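You operate a simulated robot arm through the tools that you are given. There is no shell and no other tool. Be economical: measure what you need, move in short steps, check, and stop when the job is done.

Carry out the task below with a simulated robot arm. There is one attempt and no reset: what you move stays moved.

JOB
Swap to the lamp on the yellow switch and turn it up till sensor 2 shows over 295 lux.
Fine: first the green dial to 1 and the green switch off; read the grey light meter and stop at the first mark that does it; leave the pack's other dials and switches.

It is judged by the outcome, as a careful person would: the job done as asked, and still so three seconds after it is handed in. It fails if anything else is knocked over, pushed out of place, dropped, spilled or broken.

ROBOT AND FRAMES
A 6-joint arm with a two-finger gripper, on a carriage that runs on a rail from [-7, 477] to [26, -1863] (x, y) and turns from -105 to 227 degrees about z. Base frame: it is fixed where the carriage stands at the start and does not move with it; the origin is on the floor, on the carriage's upright axis, x ahead of it, y to its left, z up. Units: mm, degrees, N and s.
Its first joint turns from -166.0 to 166.0 degrees. Places, roughly: blue lamp dial [700, 400, 800]; green lamp dial [700, 500, 800]; green lamp switch [700, 500, 800]; red lamp dial [700, 700, 800]; yellow lamp dial [700, 600, 800]; yellow lamp switch [700, 600, 800]. Payload 2.54 kg.
Tool frame: the origin (TCP) lies between the finger pads and is the grasp point; the fingertips stand 23 mm ahead of it; z points along the fingers, y is the line along which they close. Largest opening 126 mm; the body of the gripper starts 82 mm behind the TCP.
Orientation is that of the tool frame in the base frame, as a unit quaternion [x, y, z, w]. With the fingers straight down and closing along the base's y, the tool's x points along the base's -x, its y along +y and its z along -z.

CONTROLS
- The arm moves only by the tool step_arm. Its arguments are lists of equal length, an entry for each row: "offset": the shift along the tool's x, y, z in mm, a list of three; "rot": the turn, a rotation vector about the tool's x, y, z in degrees, a list of three; "jaw": the gripper command, from -1 (fully open) to 1 (shut), values between in proportion. In form: {"offset": [[tx, ty, tz], ...], "rot": [[ax, ay, az], ...], "jaw": [jaw, ...]}. A call has 1 to 8 rows; each row is the pose to reach, as a shift and turn from the pose commanded when the call began, along the tool's axes at that moment. Each row takes 0.2 s and may step no farther than 50 mm and 8.6 degrees from the row before; otherwise, or with a gripper value out of range, the whole call is refused. Where a pose cannot be reached the arm comes as near as it can. A force on the tool above 40 N (or 10 N above the force at the start of the call, whichever is more), or a blocked arm, ends the call early, and 0.2 s more pass. The fingers move at their own pace and stop on an object; they squeeze with about 21 N. The grip force told is the motor's: it shows also when the fingers shut on nothing. Time passes only in rows, and 0.2 s behind the last, so rows that repeat a pose let the fingers close. It gives the time, the measured TCP pose, the force on the tool (base axes), the opening and the grip force at its end, in the units of the frame above (readings bear some noise), with the torque about the TCP (base axes, N m) and any sound that the robot's microphone picked up.
- Cameras (640 x 400 px; columns grow to the right, rows downward): "scene" is now at [45.3, 242, 1529.1]; the picture's right is [0.52, -0.85, 0.00], its down [-0.64, -0.39, -0.66] and it looks along [0.56, 0.35, -0.75] (base axes); focal length 290 px, centre (320, 200). "wrist" rides on the gripper at [82, 14, -122] in the tool frame; the picture's right is [-0.17, 0.99, 0.00], its down [-0.79, -0.13, -0.60] and it looks along [-0.59, -0.10, 0.80] (tool axes); focal length 243 px, centre (320, 200). There is no depth. A picture from a camera that has moved, and an enlarged one, comes with that camera's place and axes in the base frame and with its lens.
- grab_frame(camera): a new picture of that camera. The clock stands still meanwhile.
- slide_trunk(by): slides the trunk up (or, below 0, down) by that many mm; the arm and the scene camera ride with it, the base frame stays. It gives what a move gives, with no picture.
- roll_base(legs): drives the robot by 1 to 6 legs, each [ahead, left, turn to the left] in mm, mm and degrees, along the robot's own axes; the way and the turn of a leg run together, so that a leg with both is an arc; at most 1500 mm and 180 degrees a leg. The arm and the cameras ride along, it lands a little off, and it stops where it bumps. It keeps to its track: a leg is cut to what the track allows. It gives what a move gives.
- aim_head(pan, tilt): turns the head with the scene camera to pan (to the left, within 120 degrees either way) and tilt (down, from -29 to 69), counted from straight ahead of the robot. It gives what a move gives.
- enlarge(camera, box): a new picture of the part [left, top, right, bottom] of that camera's present view, enlarged. The clock stands still meanwhile.
- finish_job(): hands the job in; it is judged then, once.

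Work in short steps. Places have to be worked out from the pictures, the camera data and where the tool is seen: move nearer, look again, correct. Check each grasp and each placing, and mend what went wrong. You have 120 turns and 78 pictures in all, those below and enlarged ones among them. Open the gripper and draw the arm clear of the work before you hand the job in, unless the task says otherwise; then end with one line.

The tools are called after "Call:" as a command line: name --argument value ..., lists and objects as JSON in quotes. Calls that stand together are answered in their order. step_arm: Moves the arm, as the interface text tells. Its arguments: {"type":"object","properties":{"offset":{"type":"array","items":{"type":"array","items":{"type":"number"}}},"rot":{"type":"array","items":{"type":"array","items":{"type":"number"}}},"jaw":{"type":"array","items":{"type":"number"}}},"required":["offset","rot","jaw"]} The other tools are called the same way: slide_trunk (by) slides the trunk up or down; roll_base (legs) drives the base; aim_head (pan, tilt) turns the head that bears the scene camera; grab_frame (camera) takes a picture; enlarge (camera, box) takes an enlarged picture of a part of a camera's view; finish_job () hands the job in.

At the start:

```text
time_s: 0.0
eef_pos: [252.7, 330.8, 1065.0]
orientation: [0.001, 1.0, 0.001, -0.001]
wrist_force: [0.0, 0.3, 0.8]
wrist_torque: [0.01, -0.04, 0.01]
width: 125.8
grip_force: 0.1
trunk travel left (down, up): [-350.0, 140.0]
robot x, y, heading: [-0.5, 0.3, 0.2]
head pan, tilt: [31.4, 48.6]
```

scene: 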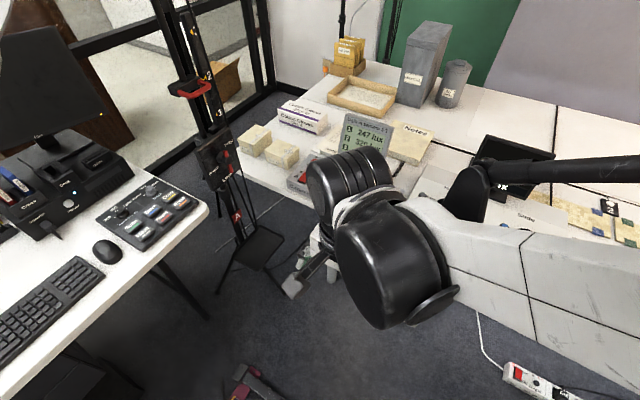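
wrist: 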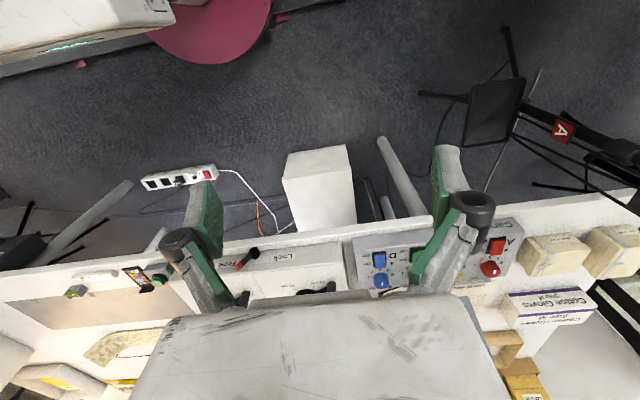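

The wrist view shows the lamp pack at the table's edge, and the scene view shows a meter behind the arm. I enlarge both to read them.

Call:
enlarge --camera "wrist" --box '[340, 200, 540, 325]'

Call:
enlarge --camera "scene" --box '[240, 80, 480, 230]'

```text
3.20 times, centred on (440, 262) of wrist
camera zoom: at [172.4, 344.4, 1185.5], right [0.17, 0.99, 0.0], down [0.79, -0.13, 0.6], along [0.59, -0.1, -0.8], focal length 776 px, centre (-64, 0)
```

zoom: 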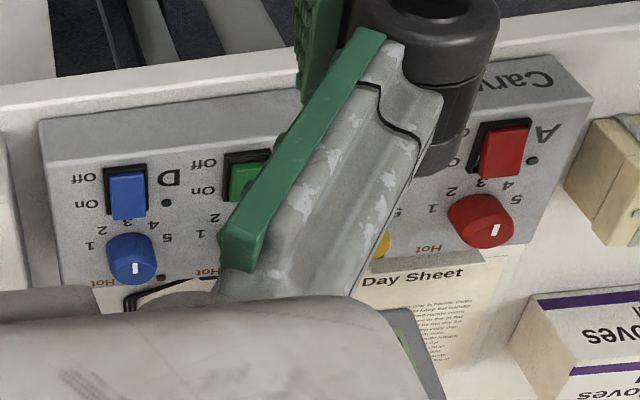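

```text
2.67 times, centred on (360, 155) of scene
camera zoom: at [45.3, 242.0, 1529.1], right [0.52, -0.85, 0.0], down [-0.64, -0.39, -0.66], along [0.56, 0.35, -0.75], focal length 774 px, centre (213, 320)
```

zoom: 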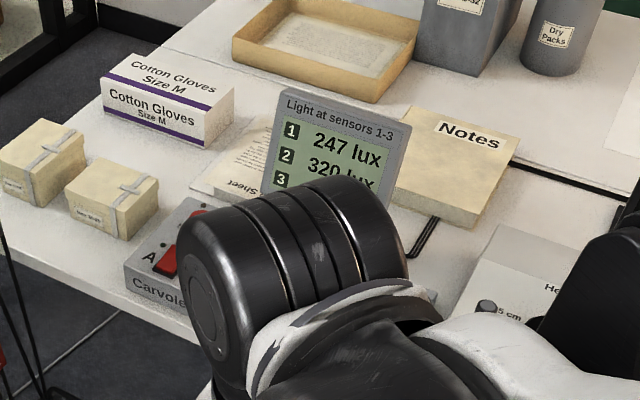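

The pack lies near x 740, y 400–700, running red, yellow, green, blue from left to right. I roll left so the controls come within easy reach, then look again.

Call:
roll_base --legs '[[0, 270, 0]]'

Call:
aim_head --pan 5 --tilt 45

Call:
grab_frame --camera "scene"

Call:
grab_frame --camera "wrist"

```text
time_s: 1.9
eef_pos: [251.9, 595.2, 1064.5]
orientation: [0.003, 1.0, 0.0, 0.0]
wrist_force: [-1.2, 1.3, -0.2]
wrist_torque: [0.01, -0.03, -0.01]
width: 126.1
grip_force: 0.1
trunk travel left (down, up): [-350.0, 140.0]
robot x, y, heading: [-5.5, 264.8, -0.3]
head pan, tilt: [31.4, 48.6]
```

```text
time_s: 2.8
eef_pos: [251.6, 595.1, 1063.5]
orientation: [0.002, 1.0, 0.0, 0.0]
wrist_force: [0.9, 0.2, 0.0]
wrist_torque: [0.01, -0.01, 0.01]
width: 125.9
grip_force: 0.1
trunk travel left (down, up): [-350.0, 140.0]
robot x, y, heading: [-5.1, 262.8, -0.4]
head pan, tilt: [5.0, 45.0]
```

```text
73 pictures are left
camera scene: at [56.9, 472.8, 1534.1], right [0.08, -1.0, 0.0], down [-0.7, -0.06, -0.71], along [0.7, 0.06, -0.71], focal length 290 px, centre (320, 200)
```

scene: 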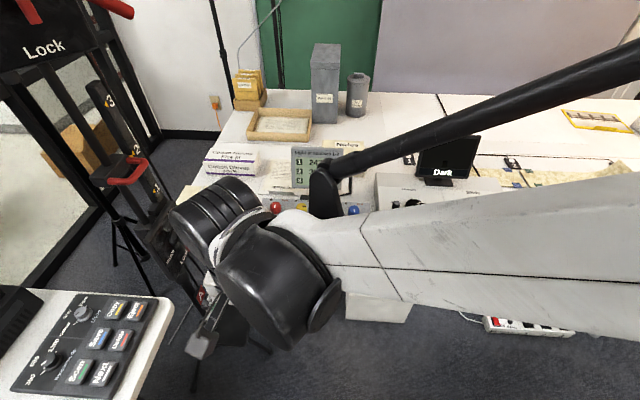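

```text
72 pictures are left
camera wrist: at [170.6, 608.3, 1185.5], right [0.17, 0.99, 0.0], down [0.79, -0.14, 0.6], along [0.59, -0.1, -0.8], focal length 243 px, centre (320, 200)
```

wrist: 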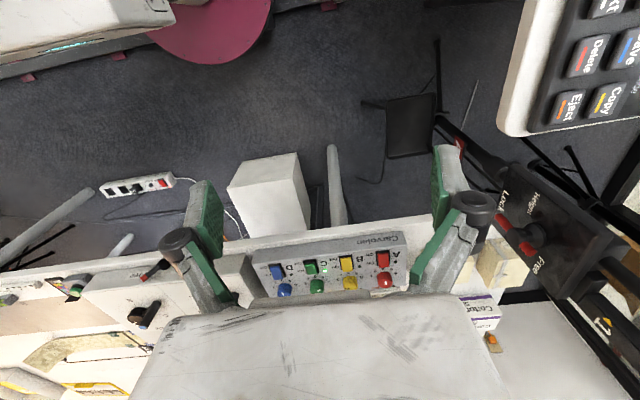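

Now the pack is visible between the fingers; I enlarge it.

Call:
enlarge --camera "wrist" --box '[248, 220, 424, 330]'

Call:
enlarge --camera "scene" --box '[230, 130, 390, 230]'

```text
3.64 times, centred on (336, 275) of wrist
camera zoom: at [170.6, 608.3, 1185.5], right [0.17, 0.99, 0.0], down [0.79, -0.14, 0.6], along [0.59, -0.1, -0.8], focal length 882 px, centre (262, -73)
```

zoom: 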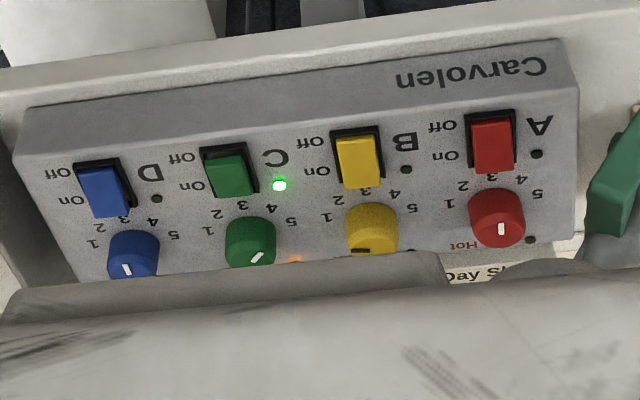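

```text
4.00 times, centred on (310, 180) of scene
camera zoom: at [56.9, 472.8, 1534.1], right [0.08, -1.0, 0.0], down [-0.7, -0.06, -0.71], along [0.7, 0.06, -0.71], focal length 1160 px, centre (360, 280)
```

zoom: 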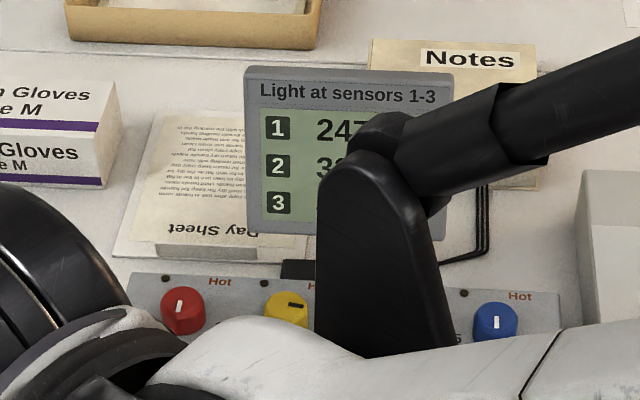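

I bring the wrist camera nearer, to hover short of and above the pack.

Call:
step_arm --offset '[[-45, -5, 10], [-90, -10, 20], [-135, -15, 30], [-180, -20, 40], [-225, -20, 50], [-270, -20, 60], [-315, -20, 70], [-360, -20, 80]]' --rot '[[0, 0, 0], [0, 0, 0], [0, 0, 0], [0, 0, 0], [0, 0, 0], [0, 0, 0], [0, 0, 0], [0, 0, 0]]' --jaw '[-1, -1, -1, -1, -1, -1, -1, -1]'

Call:
grab_frame --camera "wrist"

Call:
grab_frame --camera "scene"

```text
time_s: 4.6
eef_pos: [611.9, 573.5, 983.4]
orientation: [0.003, 1.0, 0.0, 0.0]
wrist_force: [1.1, 0.5, -0.3]
wrist_torque: [-0.04, 0.01, -0.04]
width: 125.8
grip_force: 0.1
trunk travel left (down, up): [-350.0, 140.0]
robot x, y, heading: [-5.3, 266.2, -0.2]
head pan, tilt: [5.0, 45.0]
```

```text
69 pictures are left
camera wrist: at [531.2, 586.2, 1104.4], right [0.17, 0.99, 0.0], down [0.79, -0.14, 0.6], along [0.59, -0.1, -0.8], focal length 243 px, centre (320, 200)
```

wrist: 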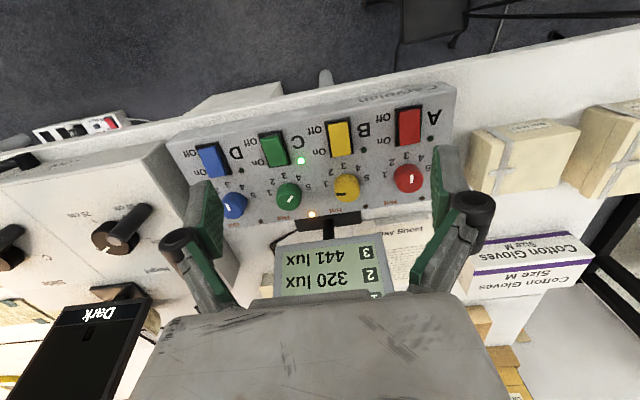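

```text
68 pictures are left
camera scene: at [56.7, 472.8, 1534.1], right [0.08, -1.0, 0.0], down [-0.7, -0.06, -0.71], along [0.7, 0.06, -0.71], focal length 290 px, centre (320, 200)
```

scene: 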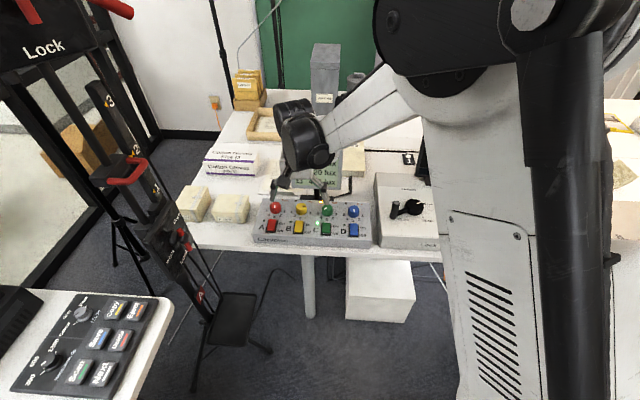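

Great view of the pack and the meter (sensor 2: 320). I enlarge the controls from both cameras.

Call:
enlarge --camera "wrist" --box '[184, 90, 456, 260]'

Call:
enlarge --camera "scene" --box '[245, 180, 389, 270]'

```text
2.35 times, centred on (320, 175) of wrist
camera zoom: at [531.2, 586.2, 1104.4], right [0.17, 0.99, 0.0], down [0.79, -0.14, 0.6], along [0.59, -0.1, -0.8], focal length 571 px, centre (320, 259)
```

zoom: 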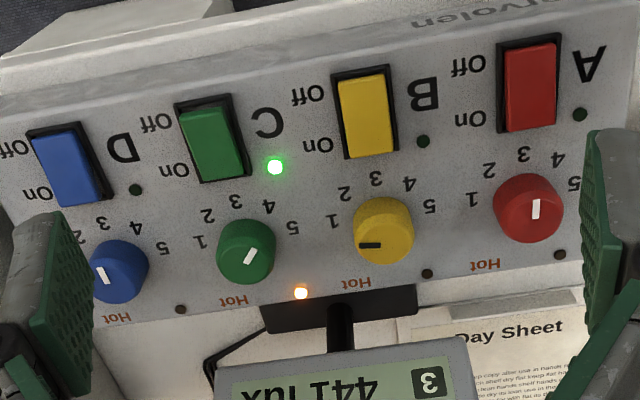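

```text
4.44 times, centred on (317, 225) of scene
camera zoom: at [56.7, 472.8, 1534.1], right [0.08, -1.0, 0.0], down [-0.7, -0.06, -0.71], along [0.7, 0.06, -0.71], focal length 1289 px, centre (333, 89)
```

zoom: 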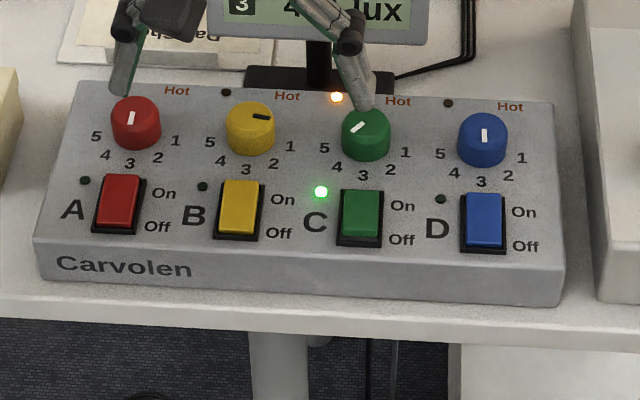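

All four rockers and dials are readable: green at 4 and on, others off, yellow at 1; turning up is clockwise from above. I place the green dial near [720, 508, ~826] and move above it with the jaw narrowed to about 60 mm.

Call:
step_arm --offset '[[-27, -16, 15], [-54, -32, 30], [-81, -48, 45], [-108, -65, 60], [-108, -65, 60]]' --rot '[[0, 0, 0], [0, 0, 0], [0, 0, 0], [0, 0, 0], [0, 0, 0]]' --jaw '[0.05, 0.05, 0.05, 0.05, 0.05]'

Call:
grab_frame --camera "wrist"

Call:
grab_frame --camera "scene"

```text
time_s: 5.8
eef_pos: [720.3, 506.9, 924.6]
orientation: [0.003, 1.0, 0.0, 0.0]
wrist_force: [0.5, 0.0, -0.5]
wrist_torque: [0.03, 0.0, -0.02]
width: 59.8
grip_force: 0.1
trunk travel left (down, up): [-350.0, 140.0]
robot x, y, heading: [-3.0, 263.8, -0.3]
head pan, tilt: [5.0, 45.0]
```

```text
65 pictures are left
camera wrist: at [639.6, 520.1, 1046.0], right [0.17, 0.99, 0.0], down [0.79, -0.14, 0.6], along [0.59, -0.1, -0.8], focal length 243 px, centre (320, 200)
```

wrist: 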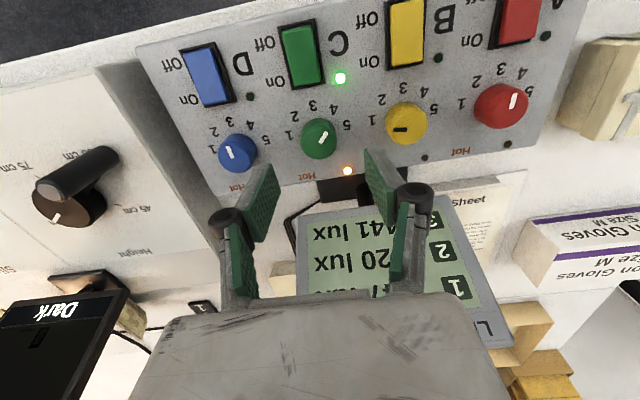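

```text
64 pictures are left
camera scene: at [57.8, 472.7, 1534.1], right [0.08, -1.0, 0.0], down [-0.71, -0.06, -0.71], along [0.7, 0.06, -0.71], focal length 290 px, centre (320, 200)
```

scene: 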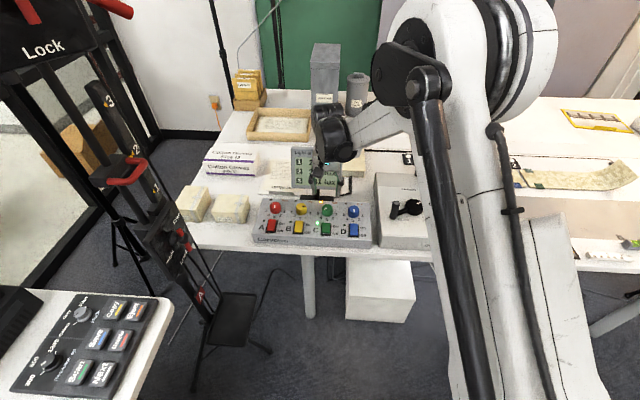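

I enlarge the green dial in both views to refine its place.

Call:
enlarge --camera "wrist" --box '[256, 100, 384, 180]'

Call:
enlarge --camera "scene" --box '[288, 185, 368, 235]'

```text
5.00 times, centred on (320, 140) of wrist
camera zoom: at [639.6, 520.1, 1046.0], right [0.17, 0.99, 0.0], down [0.79, -0.14, 0.6], along [0.59, -0.1, -0.8], focal length 1213 px, centre (320, 500)
```

zoom: 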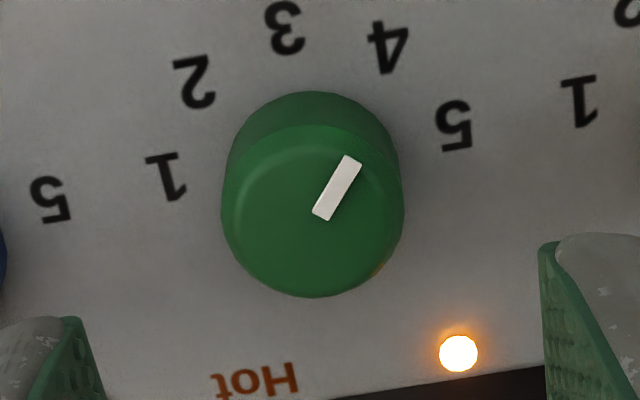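

```text
8.00 times, centred on (328, 210) of scene
camera zoom: at [57.8, 472.7, 1534.1], right [0.08, -1.0, 0.0], down [-0.71, -0.06, -0.71], along [0.7, 0.06, -0.71], focal length 2320 px, centre (256, 120)
```

zoom: 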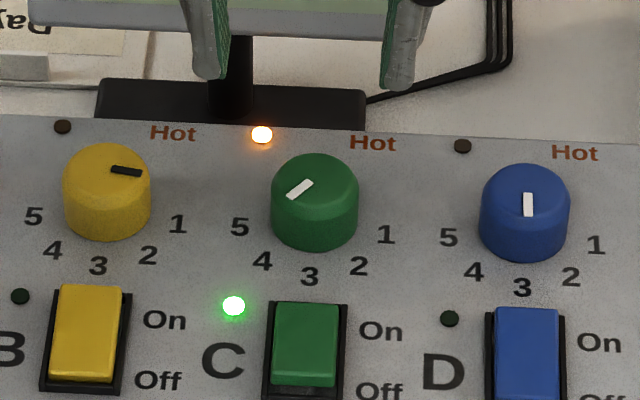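

The green cap sits near [740, 502, ~811]. I centre over it and turn the tool +64° (clockwise from above), so a single grip can turn the dial back from 4 to 1.

Call:
step_arm --offset '[[-5, -1, 0], [-10, -2, 0], [-15, -3, 0], [-20, -5, 0], [-20, -5, 0], [-20, -5, 0], [-20, -5, 15], [-20, -5, 30]]' --rot '[[0, 0, 8], [0, 0, 16], [0, 0, 24], [0, 0, 32], [0, 0, 40], [0, 0, 48], [0, 0, 56], [0, 0, 64]]' --jaw '[0.05, 0.05, 0.05, 0.05, 0.05, 0.05, 0.05, 0.05]'

Call:
grab_frame --camera "wrist"

Call:
enlarge --camera "scene" --box '[248, 140, 408, 240]'

```text
time_s: 7.6
eef_pos: [739.0, 502.4, 894.6]
orientation: [0.534, 0.846, 0.0, 0.0]
wrist_force: [-0.2, -0.4, 0.6]
wrist_torque: [0.01, 0.01, -0.01]
width: 60.1
grip_force: 0.1
trunk travel left (down, up): [-350.0, 140.0]
robot x, y, heading: [-2.0, 266.5, -0.5]
head pan, tilt: [5.0, 45.0]
```

```text
61 pictures are left
camera wrist: at [717.5, 581.7, 1016.3], right [0.96, 0.28, 0.0], down [0.22, -0.77, 0.6], along [0.17, -0.57, -0.8], focal length 243 px, centre (320, 200)
```

wrist: 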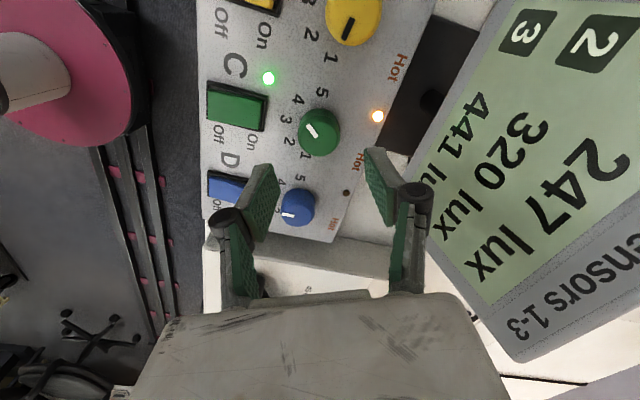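

```text
4.00 times, centred on (328, 190) of scene
camera zoom: at [57.0, 472.8, 1534.1], right [0.08, -1.0, 0.0], down [-0.7, -0.06, -0.71], along [0.7, 0.06, -0.71], focal length 1160 px, centre (288, 240)
```

zoom: 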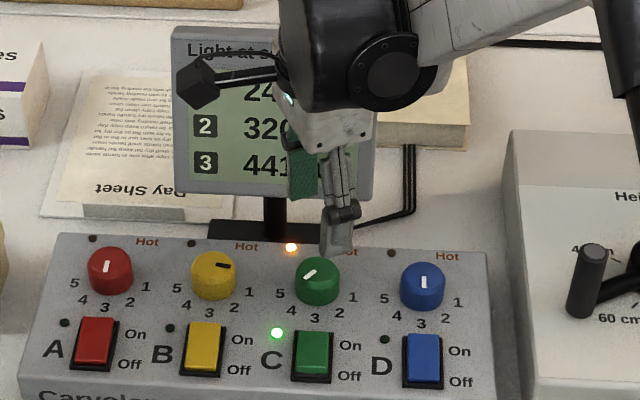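

The dial sits right on the tool axis. I descend in steps.

Call:
step_arm --offset '[[0, 0, 20], [0, 0, 40], [0, 0, 55], [0, 0, 65]]' --rot '[[0, 0, 0], [0, 0, 0], [0, 0, 0], [0, 0, 0]]' --jaw '[0.05, 0.05, 0.05, 0.05]'

Call:
grab_frame --camera "wrist"

Call:
enlarge --camera "scene" --box '[264, 160, 376, 230]'

```text
time_s: 8.6
eef_pos: [738.2, 503.0, 828.7]
orientation: [0.532, 0.847, 0.0, 0.0]
wrist_force: [0.1, -0.4, -0.1]
wrist_torque: [-0.01, 0.02, 0.0]
width: 59.9
grip_force: 0.0
trunk travel left (down, up): [-350.0, 140.0]
robot x, y, heading: [-6.2, 263.4, -0.5]
head pan, tilt: [5.0, 45.0]
```

```text
59 pictures are left
camera wrist: at [716.2, 582.1, 950.8], right [0.96, 0.28, 0.0], down [0.22, -0.77, 0.6], along [0.17, -0.57, -0.8], focal length 243 px, centre (320, 200)
```

wrist: 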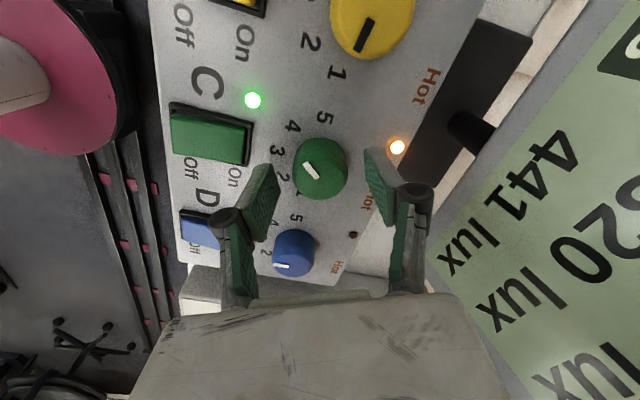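

```text
5.71 times, centred on (320, 195) of scene
camera zoom: at [56.9, 472.8, 1534.1], right [0.08, -1.0, 0.0], down [-0.7, -0.06, -0.71], along [0.7, 0.06, -0.71], focal length 1657 px, centre (320, 229)
```

zoom: 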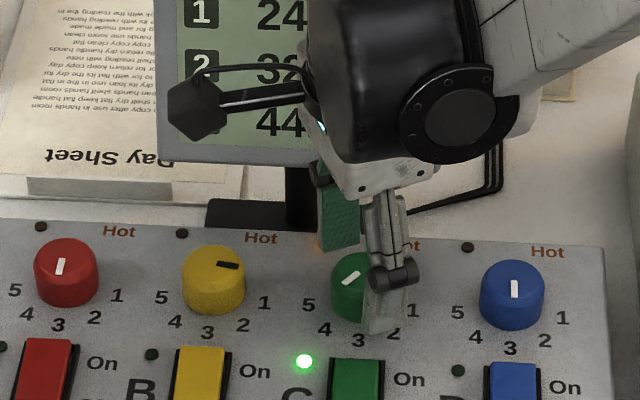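

The cap's top is about level with the fingertips. I go down 13 mm more and close on the dial.

Call:
step_arm --offset '[[0, 0, 7], [0, 0, 13], [0, 0, 13], [0, 0, 13], [0, 0, 13]]' --rot '[[0, 0, 0], [0, 0, 0], [0, 0, 0], [0, 0, 0], [0, 0, 0]]' --jaw '[0.05, 0.05, 0.45, 0.45, 0.45]'

Call:
grab_frame --camera "wrist"

```text
time_s: 9.8
eef_pos: [739.4, 501.2, 816.1]
orientation: [0.532, 0.847, 0.0, 0.0]
wrist_force: [-4.0, -1.0, -2.5]
wrist_torque: [-0.17, 0.03, 0.02]
width: 37.7
grip_force: 44.6
trunk travel left (down, up): [-350.0, 140.0]
robot x, y, heading: [-4.0, 266.1, -0.3]
head pan, tilt: [5.0, 45.0]
```

```text
57 pictures are left
camera wrist: at [716.6, 581.1, 937.8], right [0.96, 0.28, 0.0], down [0.22, -0.77, 0.6], along [0.17, -0.57, -0.8], focal length 243 px, centre (320, 200)
```

wrist: 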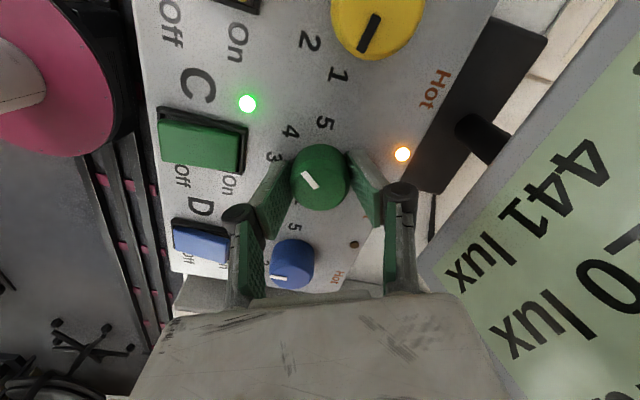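

Gripped at 37.7 mm. I turn counter-clockwise 60° first.

Call:
step_arm --offset '[[0, 0, 0], [0, 0, 0], [0, 0, 0], [0, 0, 0], [0, 0, 0], [0, 0, 0], [0, 0, 0], [0, 0, 0]]' --rot '[[0, 0, -7.5], [0, 0, -15], [0, 0, -22.5], [0, 0, -30], [0, 0, -37.5], [0, 0, -45], [0, 0, -52.5], [0, 0, -60]]' --jaw '[0.45, 0.45, 0.45, 0.45, 0.45, 0.45, 0.45, 0.45]'

Call:
grab_frame --camera "wrist"

```text
time_s: 11.6
eef_pos: [739.8, 502.1, 816.1]
orientation: [0.037, 0.999, 0.0, 0.0]
wrist_force: [-11.2, -4.0, 1.4]
wrist_torque: [-0.11, 0.35, 0.01]
width: 37.4
grip_force: 44.8
trunk travel left (down, up): [-350.0, 140.0]
robot x, y, heading: [-5.8, 262.5, -0.3]
head pan, tilt: [5.0, 45.0]
```

```text
56 pictures are left
camera wrist: at [659.0, 521.0, 937.8], right [0.24, 0.97, 0.0], down [0.78, -0.19, 0.6], along [0.58, -0.14, -0.8], focal length 243 px, centre (320, 200)
```

wrist: 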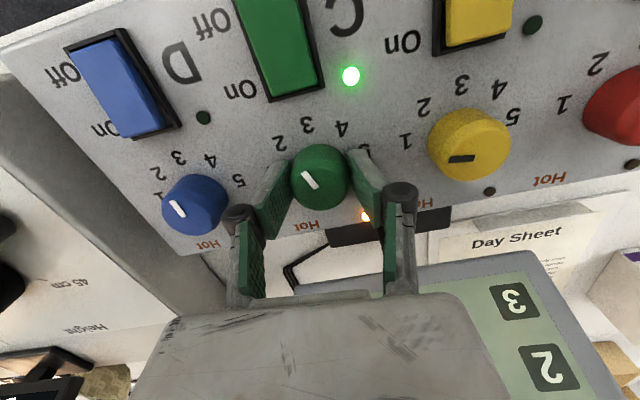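

The dial follows without slip (now between 2 and 3). I continue another 64°.

Call:
step_arm --offset '[[0, 0, 0], [0, 0, 0], [0, 0, 0], [0, 0, 0], [0, 0, 0], [0, 0, 0], [0, 0, 0], [0, 0, 0]]' --rot '[[0, 0, -8], [0, 0, -16], [0, 0, -24], [0, 0, -32], [0, 0, -40], [0, 0, -48], [0, 0, -56], [0, 0, -64]]' --jaw '[0.45, 0.45, 0.45, 0.45, 0.45, 0.45, 0.45, 0.45]'

Call:
grab_frame --camera "wrist"

```text
time_s: 13.4
eef_pos: [739.1, 503.9, 817.2]
orientation: [-0.498, 0.867, -0.001, 0.001]
wrist_force: [-6.0, -1.6, 1.1]
wrist_torque: [0.27, -0.19, -0.62]
width: 37.8
grip_force: 44.7
trunk travel left (down, up): [-350.0, 140.0]
robot x, y, heading: [-3.0, 263.4, -0.1]
head pan, tilt: [5.0, 45.0]
```

```text
55 pictures are left
camera wrist: at [686.9, 438.3, 937.9], right [-0.77, 0.64, 0.0], down [0.51, 0.62, 0.6], along [0.38, 0.46, -0.8], focal length 243 px, centre (320, 200)
```

wrist: 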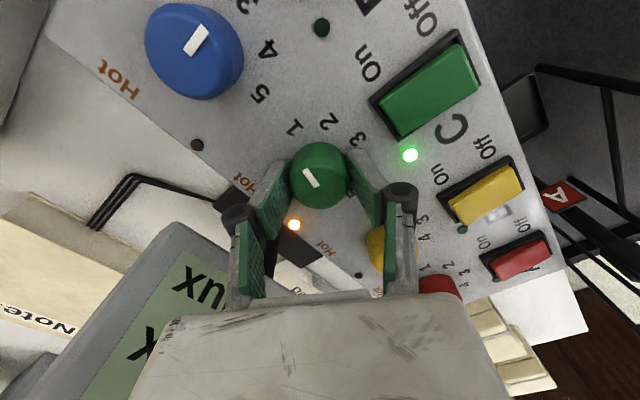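

Torque about z has appeared (-0.6 N m), so the dial may be near its stop. I enlarge to check the mark against the 1.

Call:
enlarge --camera "wrist" --box '[256, 110, 384, 230]'

Call:
enlarge --camera "scene" --box '[264, 160, 376, 230]'

```text
3.33 times, centred on (320, 170) of wrist
camera zoom: at [686.9, 438.3, 937.9], right [-0.77, 0.64, 0.0], down [0.51, 0.62, 0.6], along [0.38, 0.46, -0.8], focal length 809 px, centre (320, 300)
```

zoom: 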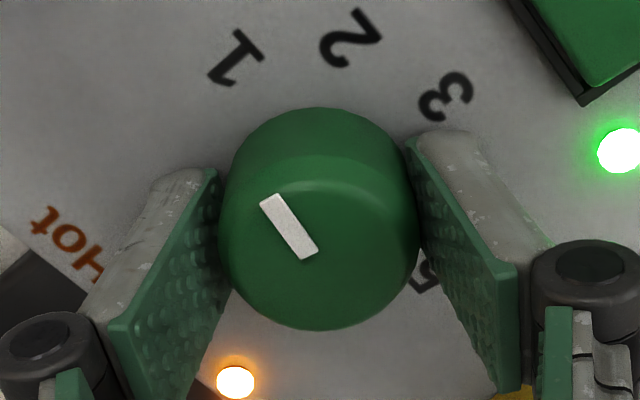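

```text
5.71 times, centred on (320, 195) of scene
camera zoom: at [56.5, 472.7, 1534.2], right [0.08, -1.0, 0.0], down [-0.7, -0.06, -0.71], along [0.7, 0.06, -0.71], focal length 1657 px, centre (320, 229)
```

zoom: 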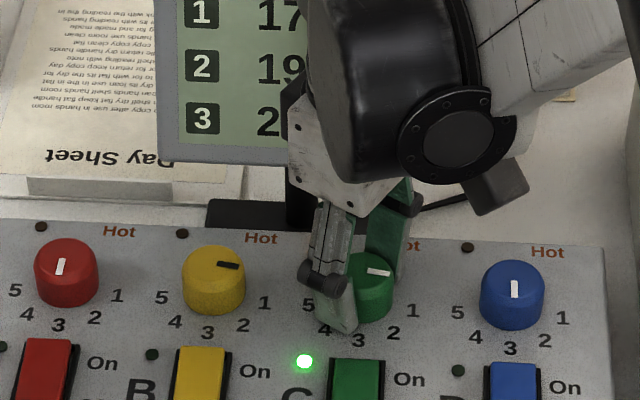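

The mark is nearly at 1, same as yellow's. I nudge a further 8° and watch the torque.

Call:
step_arm --offset '[[0, 0, 0], [0, 0, 0], [0, 0, 0]]' --rot '[[0, 0, -4], [0, 0, -8], [0, 0, -8]]' --jaw '[0.45, 0.45, 0.45]'

Call:
enlarge --camera "wrist" --box '[256, 110, 384, 230]'

```text
time_s: 14.2
eef_pos: [739.5, 502.8, 816.3]
orientation: [-0.558, 0.83, 0.0, -0.001]
wrist_force: [-2.8, 5.5, 6.7]
wrist_torque: [0.02, 0.11, -0.29]
width: 37.4
grip_force: 45.0
trunk travel left (down, up): [-350.0, 140.0]
robot x, y, heading: [-1.6, 262.6, -0.4]
head pan, tilt: [5.0, 45.0]
```

```text
3.33 times, centred on (320, 170) of wrist
camera zoom: at [696.4, 431.9, 938.4], right [-0.85, 0.53, 0.0], down [0.42, 0.68, 0.6], along [0.32, 0.51, -0.8], focal length 809 px, centre (320, 300)
```

zoom: 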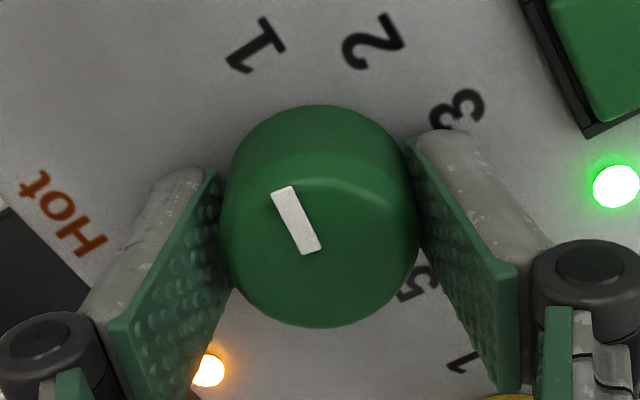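

The fingers slipped while the dial stayed put, so it is on its stop at 1. I release, rise and turn the tool back.

Call:
step_arm --offset '[[0, 0, 0], [0, 0, 0], [0, 0, -25], [0, 0, -60], [0, 0, -95]]' --rot '[[0, 0, 0], [0, 0, 0], [0, 0, 0], [0, 0, 0], [0, 0, 8]]' --jaw '[0.1, 0.1, 0.1, 0.1, 0.1]'

Call:
step_arm --offset '[[0, 0, 0], [0, 0, 0], [0, 0, 0], [0, 0, 0], [0, 0, 0], [0, 0, 0], [0, 0, 0]]' --rot '[[0, 0, 8.5], [0, 0, 17], [0, 0, 25.5], [0, 0, 34], [0, 0, 42.5], [0, 0, 51], [0, 0, 59.5]]' --jaw '[1, 1, 1, 1, 1, 1, 1]'

Call:
grab_frame --camera "wrist"

Call:
enlarge --camera "scene" --box '[248, 150, 392, 240]'

```text
time_s: 15.4
eef_pos: [739.9, 501.1, 912.0]
orientation: [-0.497, 0.868, 0.0, 0.001]
wrist_force: [-0.2, 0.0, 0.4]
wrist_torque: [0.02, -0.01, -0.01]
width: 56.4
grip_force: 0.0
trunk travel left (down, up): [-350.0, 140.0]
robot x, y, heading: [-6.6, 264.8, -0.2]
head pan, tilt: [5.0, 45.0]
```

```text
time_s: 17.0
eef_pos: [738.4, 502.4, 910.8]
orientation: [-0.001, 1.0, 0.0, 0.0]
wrist_force: [-0.5, 0.4, -1.1]
wrist_torque: [-0.01, 0.01, -0.01]
width: 0.0
grip_force: 21.2
trunk travel left (down, up): [-350.0, 140.0]
robot x, y, heading: [-5.8, 262.1, -0.4]
head pan, tilt: [5.0, 45.0]
```

```text
51 pictures are left
camera wrist: at [657.7, 514.7, 1032.7], right [0.17, 0.99, 0.0], down [0.79, -0.13, 0.6], along [0.59, -0.1, -0.8], focal length 243 px, centre (320, 200)
```

wrist: 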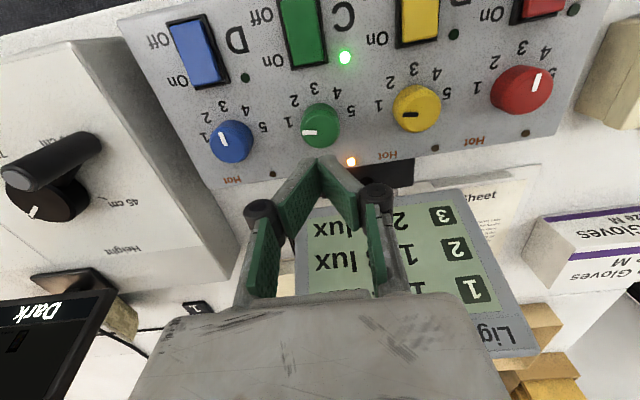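

```text
4.44 times, centred on (320, 195) of scene
camera zoom: at [56.9, 472.8, 1534.1], right [0.08, -1.0, 0.0], down [-0.7, -0.06, -0.71], along [0.7, 0.06, -0.71], focal length 1289 px, centre (320, 222)
```

zoom: 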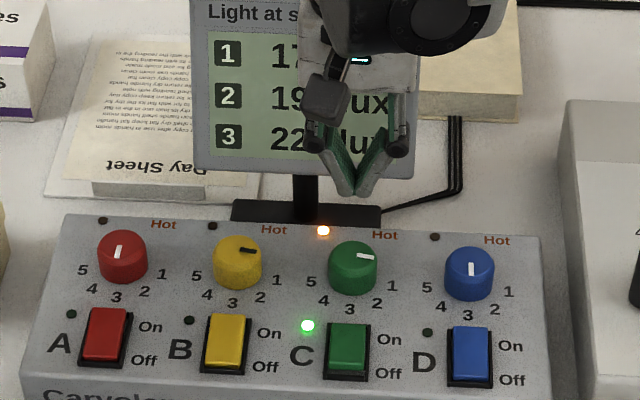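

Green's dial reads 1 and sensor 2 has dropped. I place the green rocker at x 649–685, y 500, with its Off end near the robot, and move the closed fingers above that end.

Call:
step_arm --offset '[[30, 0, 0], [60, -1, 10], [88, -2, 30], [88, -2, 55]]' --rot '[[0, 0, 0], [0, 0, 0], [0, 0, 0], [0, 0, 0]]' --jaw '[1, 1, 1, 1]'

Call:
grab_frame --camera "wrist"

Call:
enlarge --camera "scene" --box '[264, 190, 376, 260]'

```text
time_s: 18.0
eef_pos: [651.1, 499.9, 856.3]
orientation: [-0.001, 1.0, -0.001, 0.001]
wrist_force: [-0.3, -0.7, 0.2]
wrist_torque: [-0.03, -0.04, 0.06]
width: 0.2
grip_force: 20.9
trunk travel left (down, up): [-350.0, 140.0]
robot x, y, heading: [-7.7, 263.3, -0.3]
head pan, tilt: [5.0, 45.0]
```

```text
49 pictures are left
camera wrist: at [569.7, 512.1, 978.2], right [0.16, 0.99, 0.0], down [0.79, -0.13, 0.6], along [0.59, -0.1, -0.8], focal length 243 px, centre (320, 200)
```

wrist: 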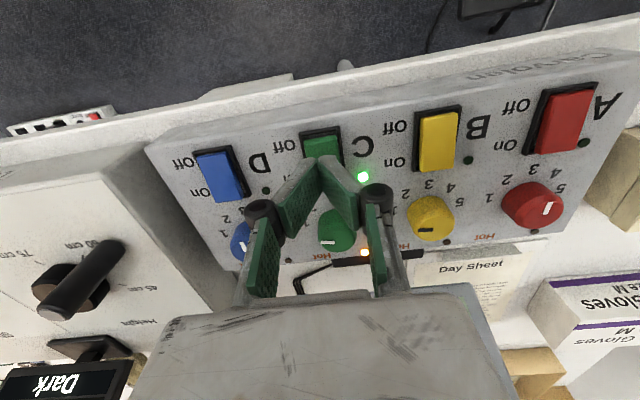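

```text
5.71 times, centred on (320, 225) of scene
camera zoom: at [56.4, 472.7, 1534.1], right [0.08, -1.0, 0.0], down [-0.7, -0.06, -0.71], along [0.7, 0.06, -0.71], focal length 1657 px, centre (320, 57)
```

zoom: 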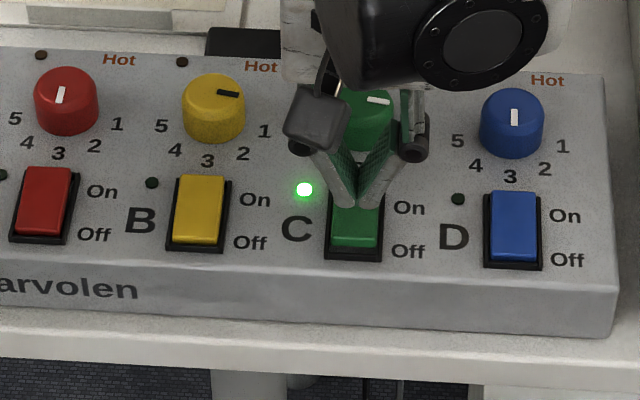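

The tool axis meets the rocker about 5 mm inside its Off end. I push down in small steps, watching force.

Call:
step_arm --offset '[[0, 0, 15], [0, 0, 25], [0, 0, 30], [0, 0, 33]]' --rot '[[0, 0, 0], [0, 0, 0], [0, 0, 0], [0, 0, 0]]' --jaw '[1, 1, 1, 1]'

Call:
grab_frame --camera "wrist"

```text
time_s: 19.0
eef_pos: [651.0, 499.5, 824.9]
orientation: [-0.002, 1.0, 0.0, 0.002]
wrist_force: [-2.0, 0.8, 20.6]
wrist_torque: [0.04, -0.18, 0.02]
width: 6.2
grip_force: 28.4
trunk travel left (down, up): [-350.0, 140.0]
robot x, y, heading: [-5.2, 267.7, -0.2]
head pan, tilt: [5.0, 45.0]
```

```text
47 pictures are left
camera wrist: at [568.6, 512.1, 946.4], right [0.16, 0.99, 0.0], down [0.79, -0.13, 0.6], along [0.59, -0.1, -0.8], focal length 243 px, centre (320, 200)
```

wrist: 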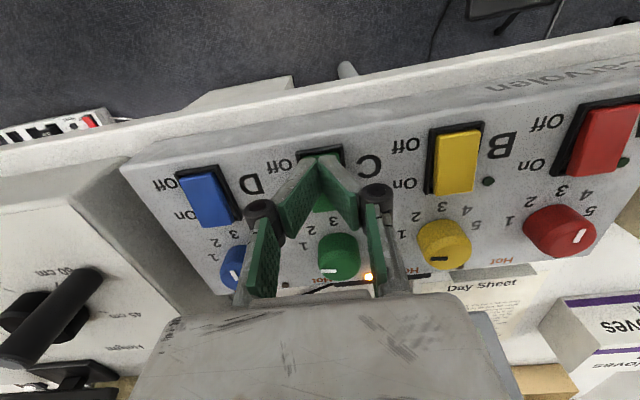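

Contact force of 20 N, and the rocker seems to have flipped. I lift and check.

Call:
step_arm --offset '[[0, 0, -20], [10, 0, -50]]' --rot '[[0, 0, 0], [0, 0, 0]]' --jaw '[1, 1]'

Call:
enlarge --camera "scene" --box '[248, 160, 392, 250]'

```text
time_s: 19.6
eef_pos: [639.5, 500.8, 874.2]
orientation: [-0.002, 1.0, 0.0, -0.001]
wrist_force: [-0.1, -0.3, -0.6]
wrist_torque: [0.01, 0.02, -0.04]
width: 0.1
grip_force: 28.5
trunk travel left (down, up): [-350.0, 140.0]
robot x, y, heading: [0.4, 261.9, -0.4]
head pan, tilt: [5.0, 45.0]
```

```text
4.44 times, centred on (320, 205) of scene
camera zoom: at [57.0, 472.7, 1534.1], right [0.08, -1.0, 0.0], down [-0.7, -0.06, -0.71], along [0.7, 0.06, -0.71], focal length 1289 px, centre (320, 178)
```

zoom: 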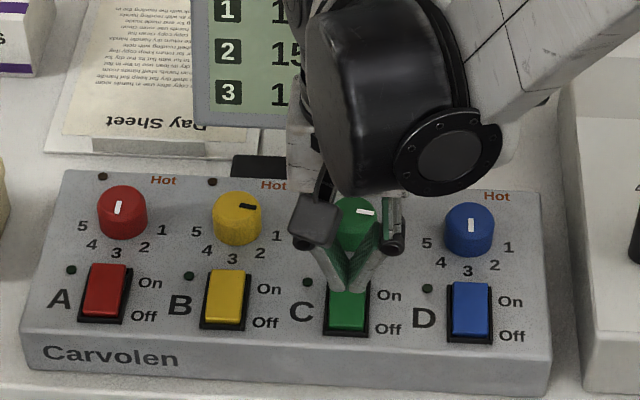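

Green's LED is out: it is off. Next I go over the On end (far end) of the yellow rocker, near [683, 588].

Call:
step_arm --offset '[[0, 45, 0], [-22, 87, 0], [-43, 87, 10], [-43, 87, 18]]' --rot '[[0, 0, 0], [0, 0, 0], [0, 0, 0], [0, 0, 0]]' --jaw '[1, 1, 1, 1]'

Call:
grab_frame --camera "wrist"

Call:
enlarge --camera "scene" --box '[248, 160, 392, 250]'

```text
time_s: 20.6
eef_pos: [684.4, 587.4, 855.0]
orientation: [-0.002, 1.0, 0.0, 0.0]
wrist_force: [0.2, 0.4, -0.8]
wrist_torque: [-0.02, 0.03, -0.05]
width: 0.0
grip_force: 27.3
trunk travel left (down, up): [-350.0, 140.0]
robot x, y, heading: [-4.5, 268.5, -0.5]
head pan, tilt: [5.0, 45.0]
```

```text
45 pictures are left
camera wrist: at [602.6, 599.5, 976.2], right [0.16, 0.99, 0.0], down [0.79, -0.13, 0.6], along [0.59, -0.1, -0.8], focal length 243 px, centre (320, 200)
```

wrist: 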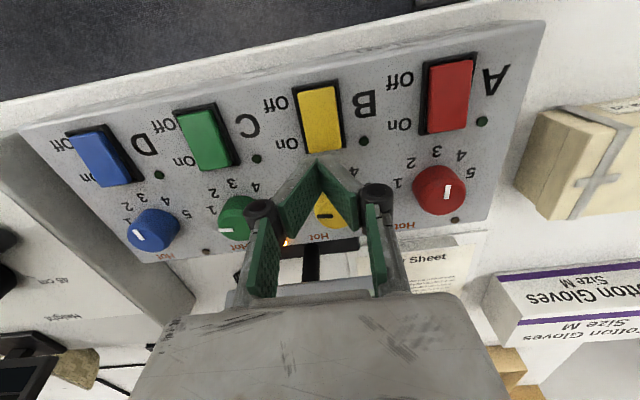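

```text
4.44 times, centred on (320, 205) of scene
camera zoom: at [57.4, 472.6, 1534.1], right [0.08, -1.0, 0.0], down [-0.7, -0.06, -0.71], along [0.7, 0.06, -0.71], focal length 1289 px, centre (320, 178)
```

zoom: 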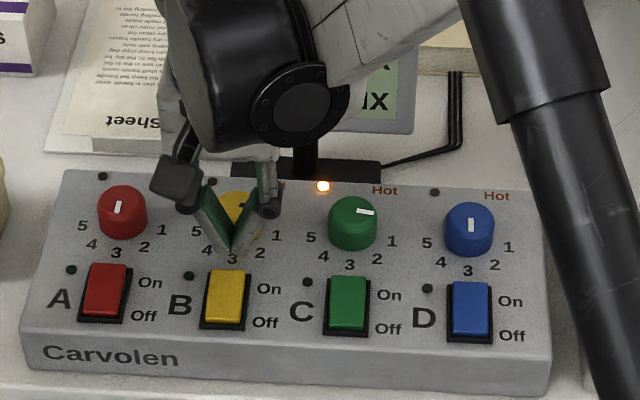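

The tool axis meets the rocker just inside its On end. I push down.

Call:
step_arm --offset '[[0, 0, 15], [0, 0, 24], [0, 0, 28], [0, 0, 32]]' --rot '[[0, 0, 0], [0, 0, 0], [0, 0, 0], [0, 0, 0]]' --jaw '[1, 1, 1, 1]'

Call:
grab_frame --camera "wrist"

```text
time_s: 21.6
eef_pos: [684.2, 585.3, 823.0]
orientation: [-0.002, 1.0, 0.001, 0.0]
wrist_force: [4.3, 0.7, 11.8]
wrist_torque: [-0.02, 0.06, -0.01]
width: 6.0
grip_force: 28.9
trunk travel left (down, up): [-350.0, 140.0]
robot x, y, heading: [-6.1, 266.2, -0.5]
head pan, tilt: [5.0, 45.0]
```

```text
43 pictures are left
camera wrist: at [602.3, 599.4, 945.2], right [0.16, 0.99, 0.0], down [0.79, -0.13, 0.6], along [0.59, -0.1, -0.8], focal length 243 px, centre (320, 200)
```

wrist: 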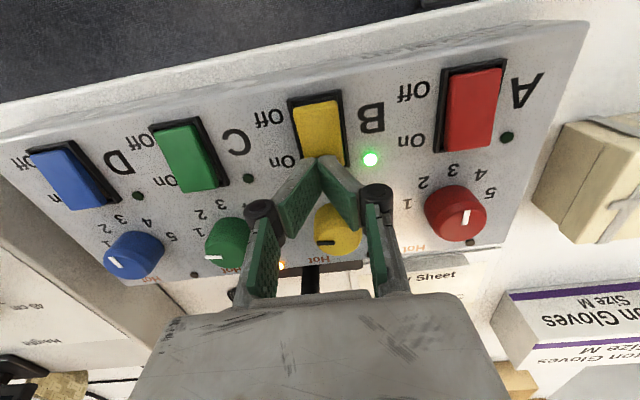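

Yellow's LED is lit. I rise, move over the yellow dial and open the jaw to 60 mm, keeping the tool straight for a look at dial and meter.

Call:
step_arm --offset '[[0, 0, -25], [0, 0, -60], [-30, 3, -80], [-56, 4, -80], [-56, 4, -80]]' --rot '[[0, 0, 0], [0, 0, 0], [0, 0, 0], [0, 0, 0], [0, 0, 0]]' --jaw '[1, 1, 0.05, 0.05, 0.05]'

Call:
grab_frame --camera "wrist"

Call:
enlarge --camera "scene" --box '[248, 135, 392, 225]'

```text
time_s: 22.8
eef_pos: [740.5, 591.1, 903.7]
orientation: [-0.002, 1.0, 0.0, 0.0]
wrist_force: [-0.4, 0.3, -0.4]
wrist_torque: [0.03, 0.0, 0.03]
width: 60.0
grip_force: 0.0
trunk travel left (down, up): [-350.0, 140.0]
robot x, y, heading: [-4.4, 267.4, -0.2]
head pan, tilt: [5.0, 45.0]
```

```text
42 pictures are left
camera wrist: at [659.1, 603.5, 1025.7], right [0.16, 0.99, 0.0], down [0.79, -0.13, 0.6], along [0.59, -0.1, -0.8], focal length 243 px, centre (320, 200)
```

wrist: 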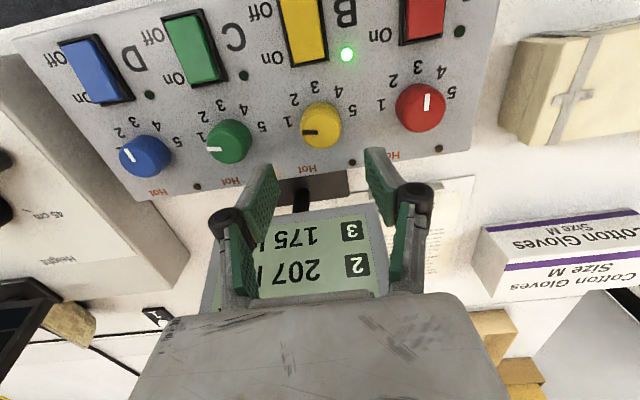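

```text
4.44 times, centred on (320, 180) of scene
camera zoom: at [57.6, 472.8, 1534.1], right [0.08, -1.0, 0.0], down [-0.7, -0.06, -0.71], along [0.7, 0.06, -0.71], focal length 1289 px, centre (320, 289)
```

zoom: 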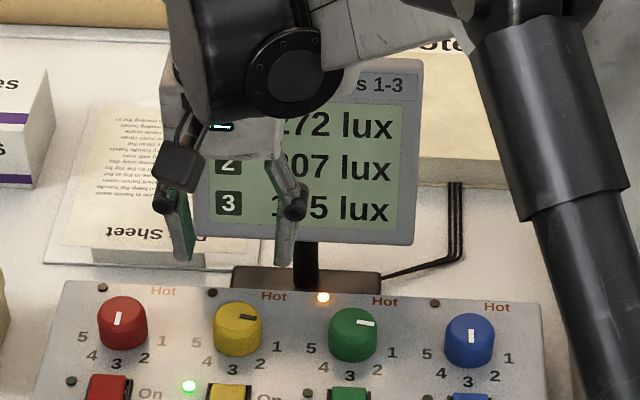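

Sensor 2 shows 207 at mark 1. I turn the tool to −64° above the yellow dial.

Call:
step_arm --offset '[[2, 0, 0], [2, 0, 0], [2, 0, 0], [2, 0, 0], [2, 0, 10], [2, 0, 20], [2, 0, 30], [2, 0, 40]]' --rot '[[0, 0, -8], [0, 0, -16], [0, 0, -24], [0, 0, -32], [0, 0, -40], [0, 0, -48], [0, 0, -56], [0, 0, -64]]' --jaw '[0.05, 0.05, 0.05, 0.05, 0.05, 0.05, 0.05, 0.05]'

Call:
grab_frame --camera "wrist"

```text
time_s: 24.6
eef_pos: [738.2, 590.7, 862.5]
orientation: [-0.532, 0.847, 0.0, 0.0]
wrist_force: [-0.5, 0.4, 0.4]
wrist_torque: [-0.01, -0.02, 0.04]
width: 59.8
grip_force: 0.0
trunk travel left (down, up): [-350.0, 140.0]
robot x, y, heading: [-2.5, 266.0, -0.4]
head pan, tilt: [5.0, 45.0]
```

```text
40 pictures are left
camera wrist: at [691.1, 521.6, 985.3], right [-0.82, 0.58, 0.0], down [0.46, 0.66, 0.6], along [0.34, 0.49, -0.8], focal length 243 px, centre (320, 200)
```

wrist: 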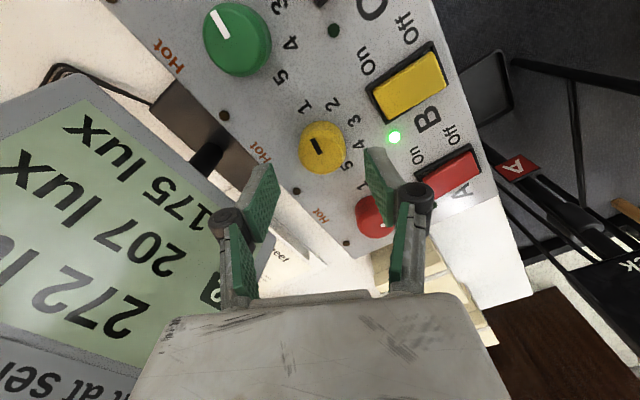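

Well centred. I descend 46 mm and close on the dial.

Call:
step_arm --offset '[[0, 0, 18], [0, 0, 34], [0, 0, 46], [0, 0, 46], [0, 0, 46], [0, 0, 46]]' --rot '[[0, 0, 0], [0, 0, 0], [0, 0, 0], [0, 0, 0], [0, 0, 0], [0, 0, 0]]' --jaw '[0.05, 0.05, 0.05, 0.45, 0.45, 0.45]'

Call:
step_arm --offset '[[0, 0, 0], [0, 0, 0], [0, 0, 0], [0, 0, 0], [0, 0, 0], [0, 0, 0]]' --rot '[[0, 0, 7.5], [0, 0, 15], [0, 0, 22.5], [0, 0, 30], [0, 0, 37.5], [0, 0, 45]]' --jaw '[0.45, 0.45, 0.45, 0.45, 0.45, 0.45]'

Call:
grab_frame --camera "wrist"

Call:
enlarge --camera "scene" --box '[248, 135, 392, 225]'

```text
time_s: 26.0
eef_pos: [738.0, 591.2, 817.3]
orientation: [-0.532, 0.847, 0.0, 0.0]
wrist_force: [-6.3, 4.8, 0.1]
wrist_torque: [-0.02, 0.21, 0.02]
width: 39.9
grip_force: 4.3
trunk travel left (down, up): [-350.0, 140.0]
robot x, y, heading: [-1.5, 264.2, -0.3]
head pan, tilt: [5.0, 45.0]
```

```text
time_s: 27.4
eef_pos: [737.8, 592.1, 817.2]
orientation: [-0.166, 0.986, 0.0, 0.0]
wrist_force: [-2.8, 5.5, -0.2]
wrist_torque: [0.09, 0.1, 0.05]
width: 39.1
grip_force: 3.3
trunk travel left (down, up): [-350.0, 140.0]
robot x, y, heading: [-1.3, 266.6, -0.3]
head pan, tilt: [5.0, 45.0]
```

```text
39 pictures are left
camera wrist: at [656.5, 576.9, 939.1], right [-0.17, 0.99, 0.0], down [0.79, 0.13, 0.6], along [0.59, 0.1, -0.8], focal length 243 px, centre (320, 200)
```

wrist: 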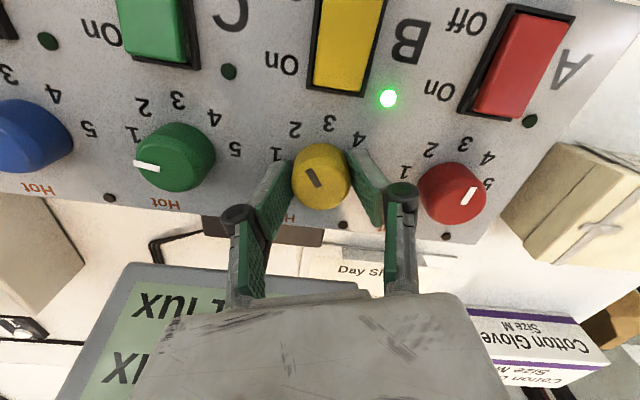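

```text
4.44 times, centred on (320, 180) of scene
camera zoom: at [56.7, 473.1, 1534.1], right [0.08, -1.0, 0.0], down [-0.7, -0.06, -0.71], along [0.7, 0.06, -0.71], focal length 1289 px, centre (320, 289)
```

zoom: 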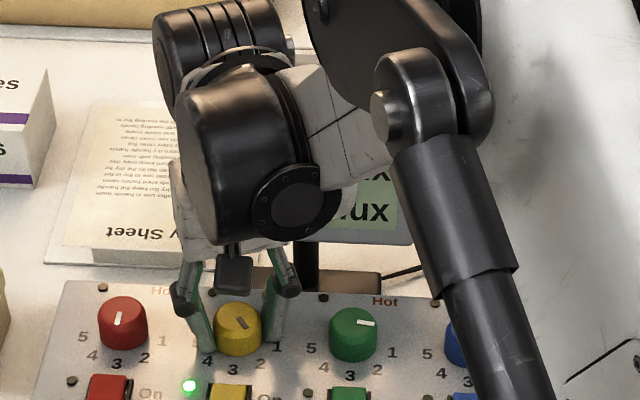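

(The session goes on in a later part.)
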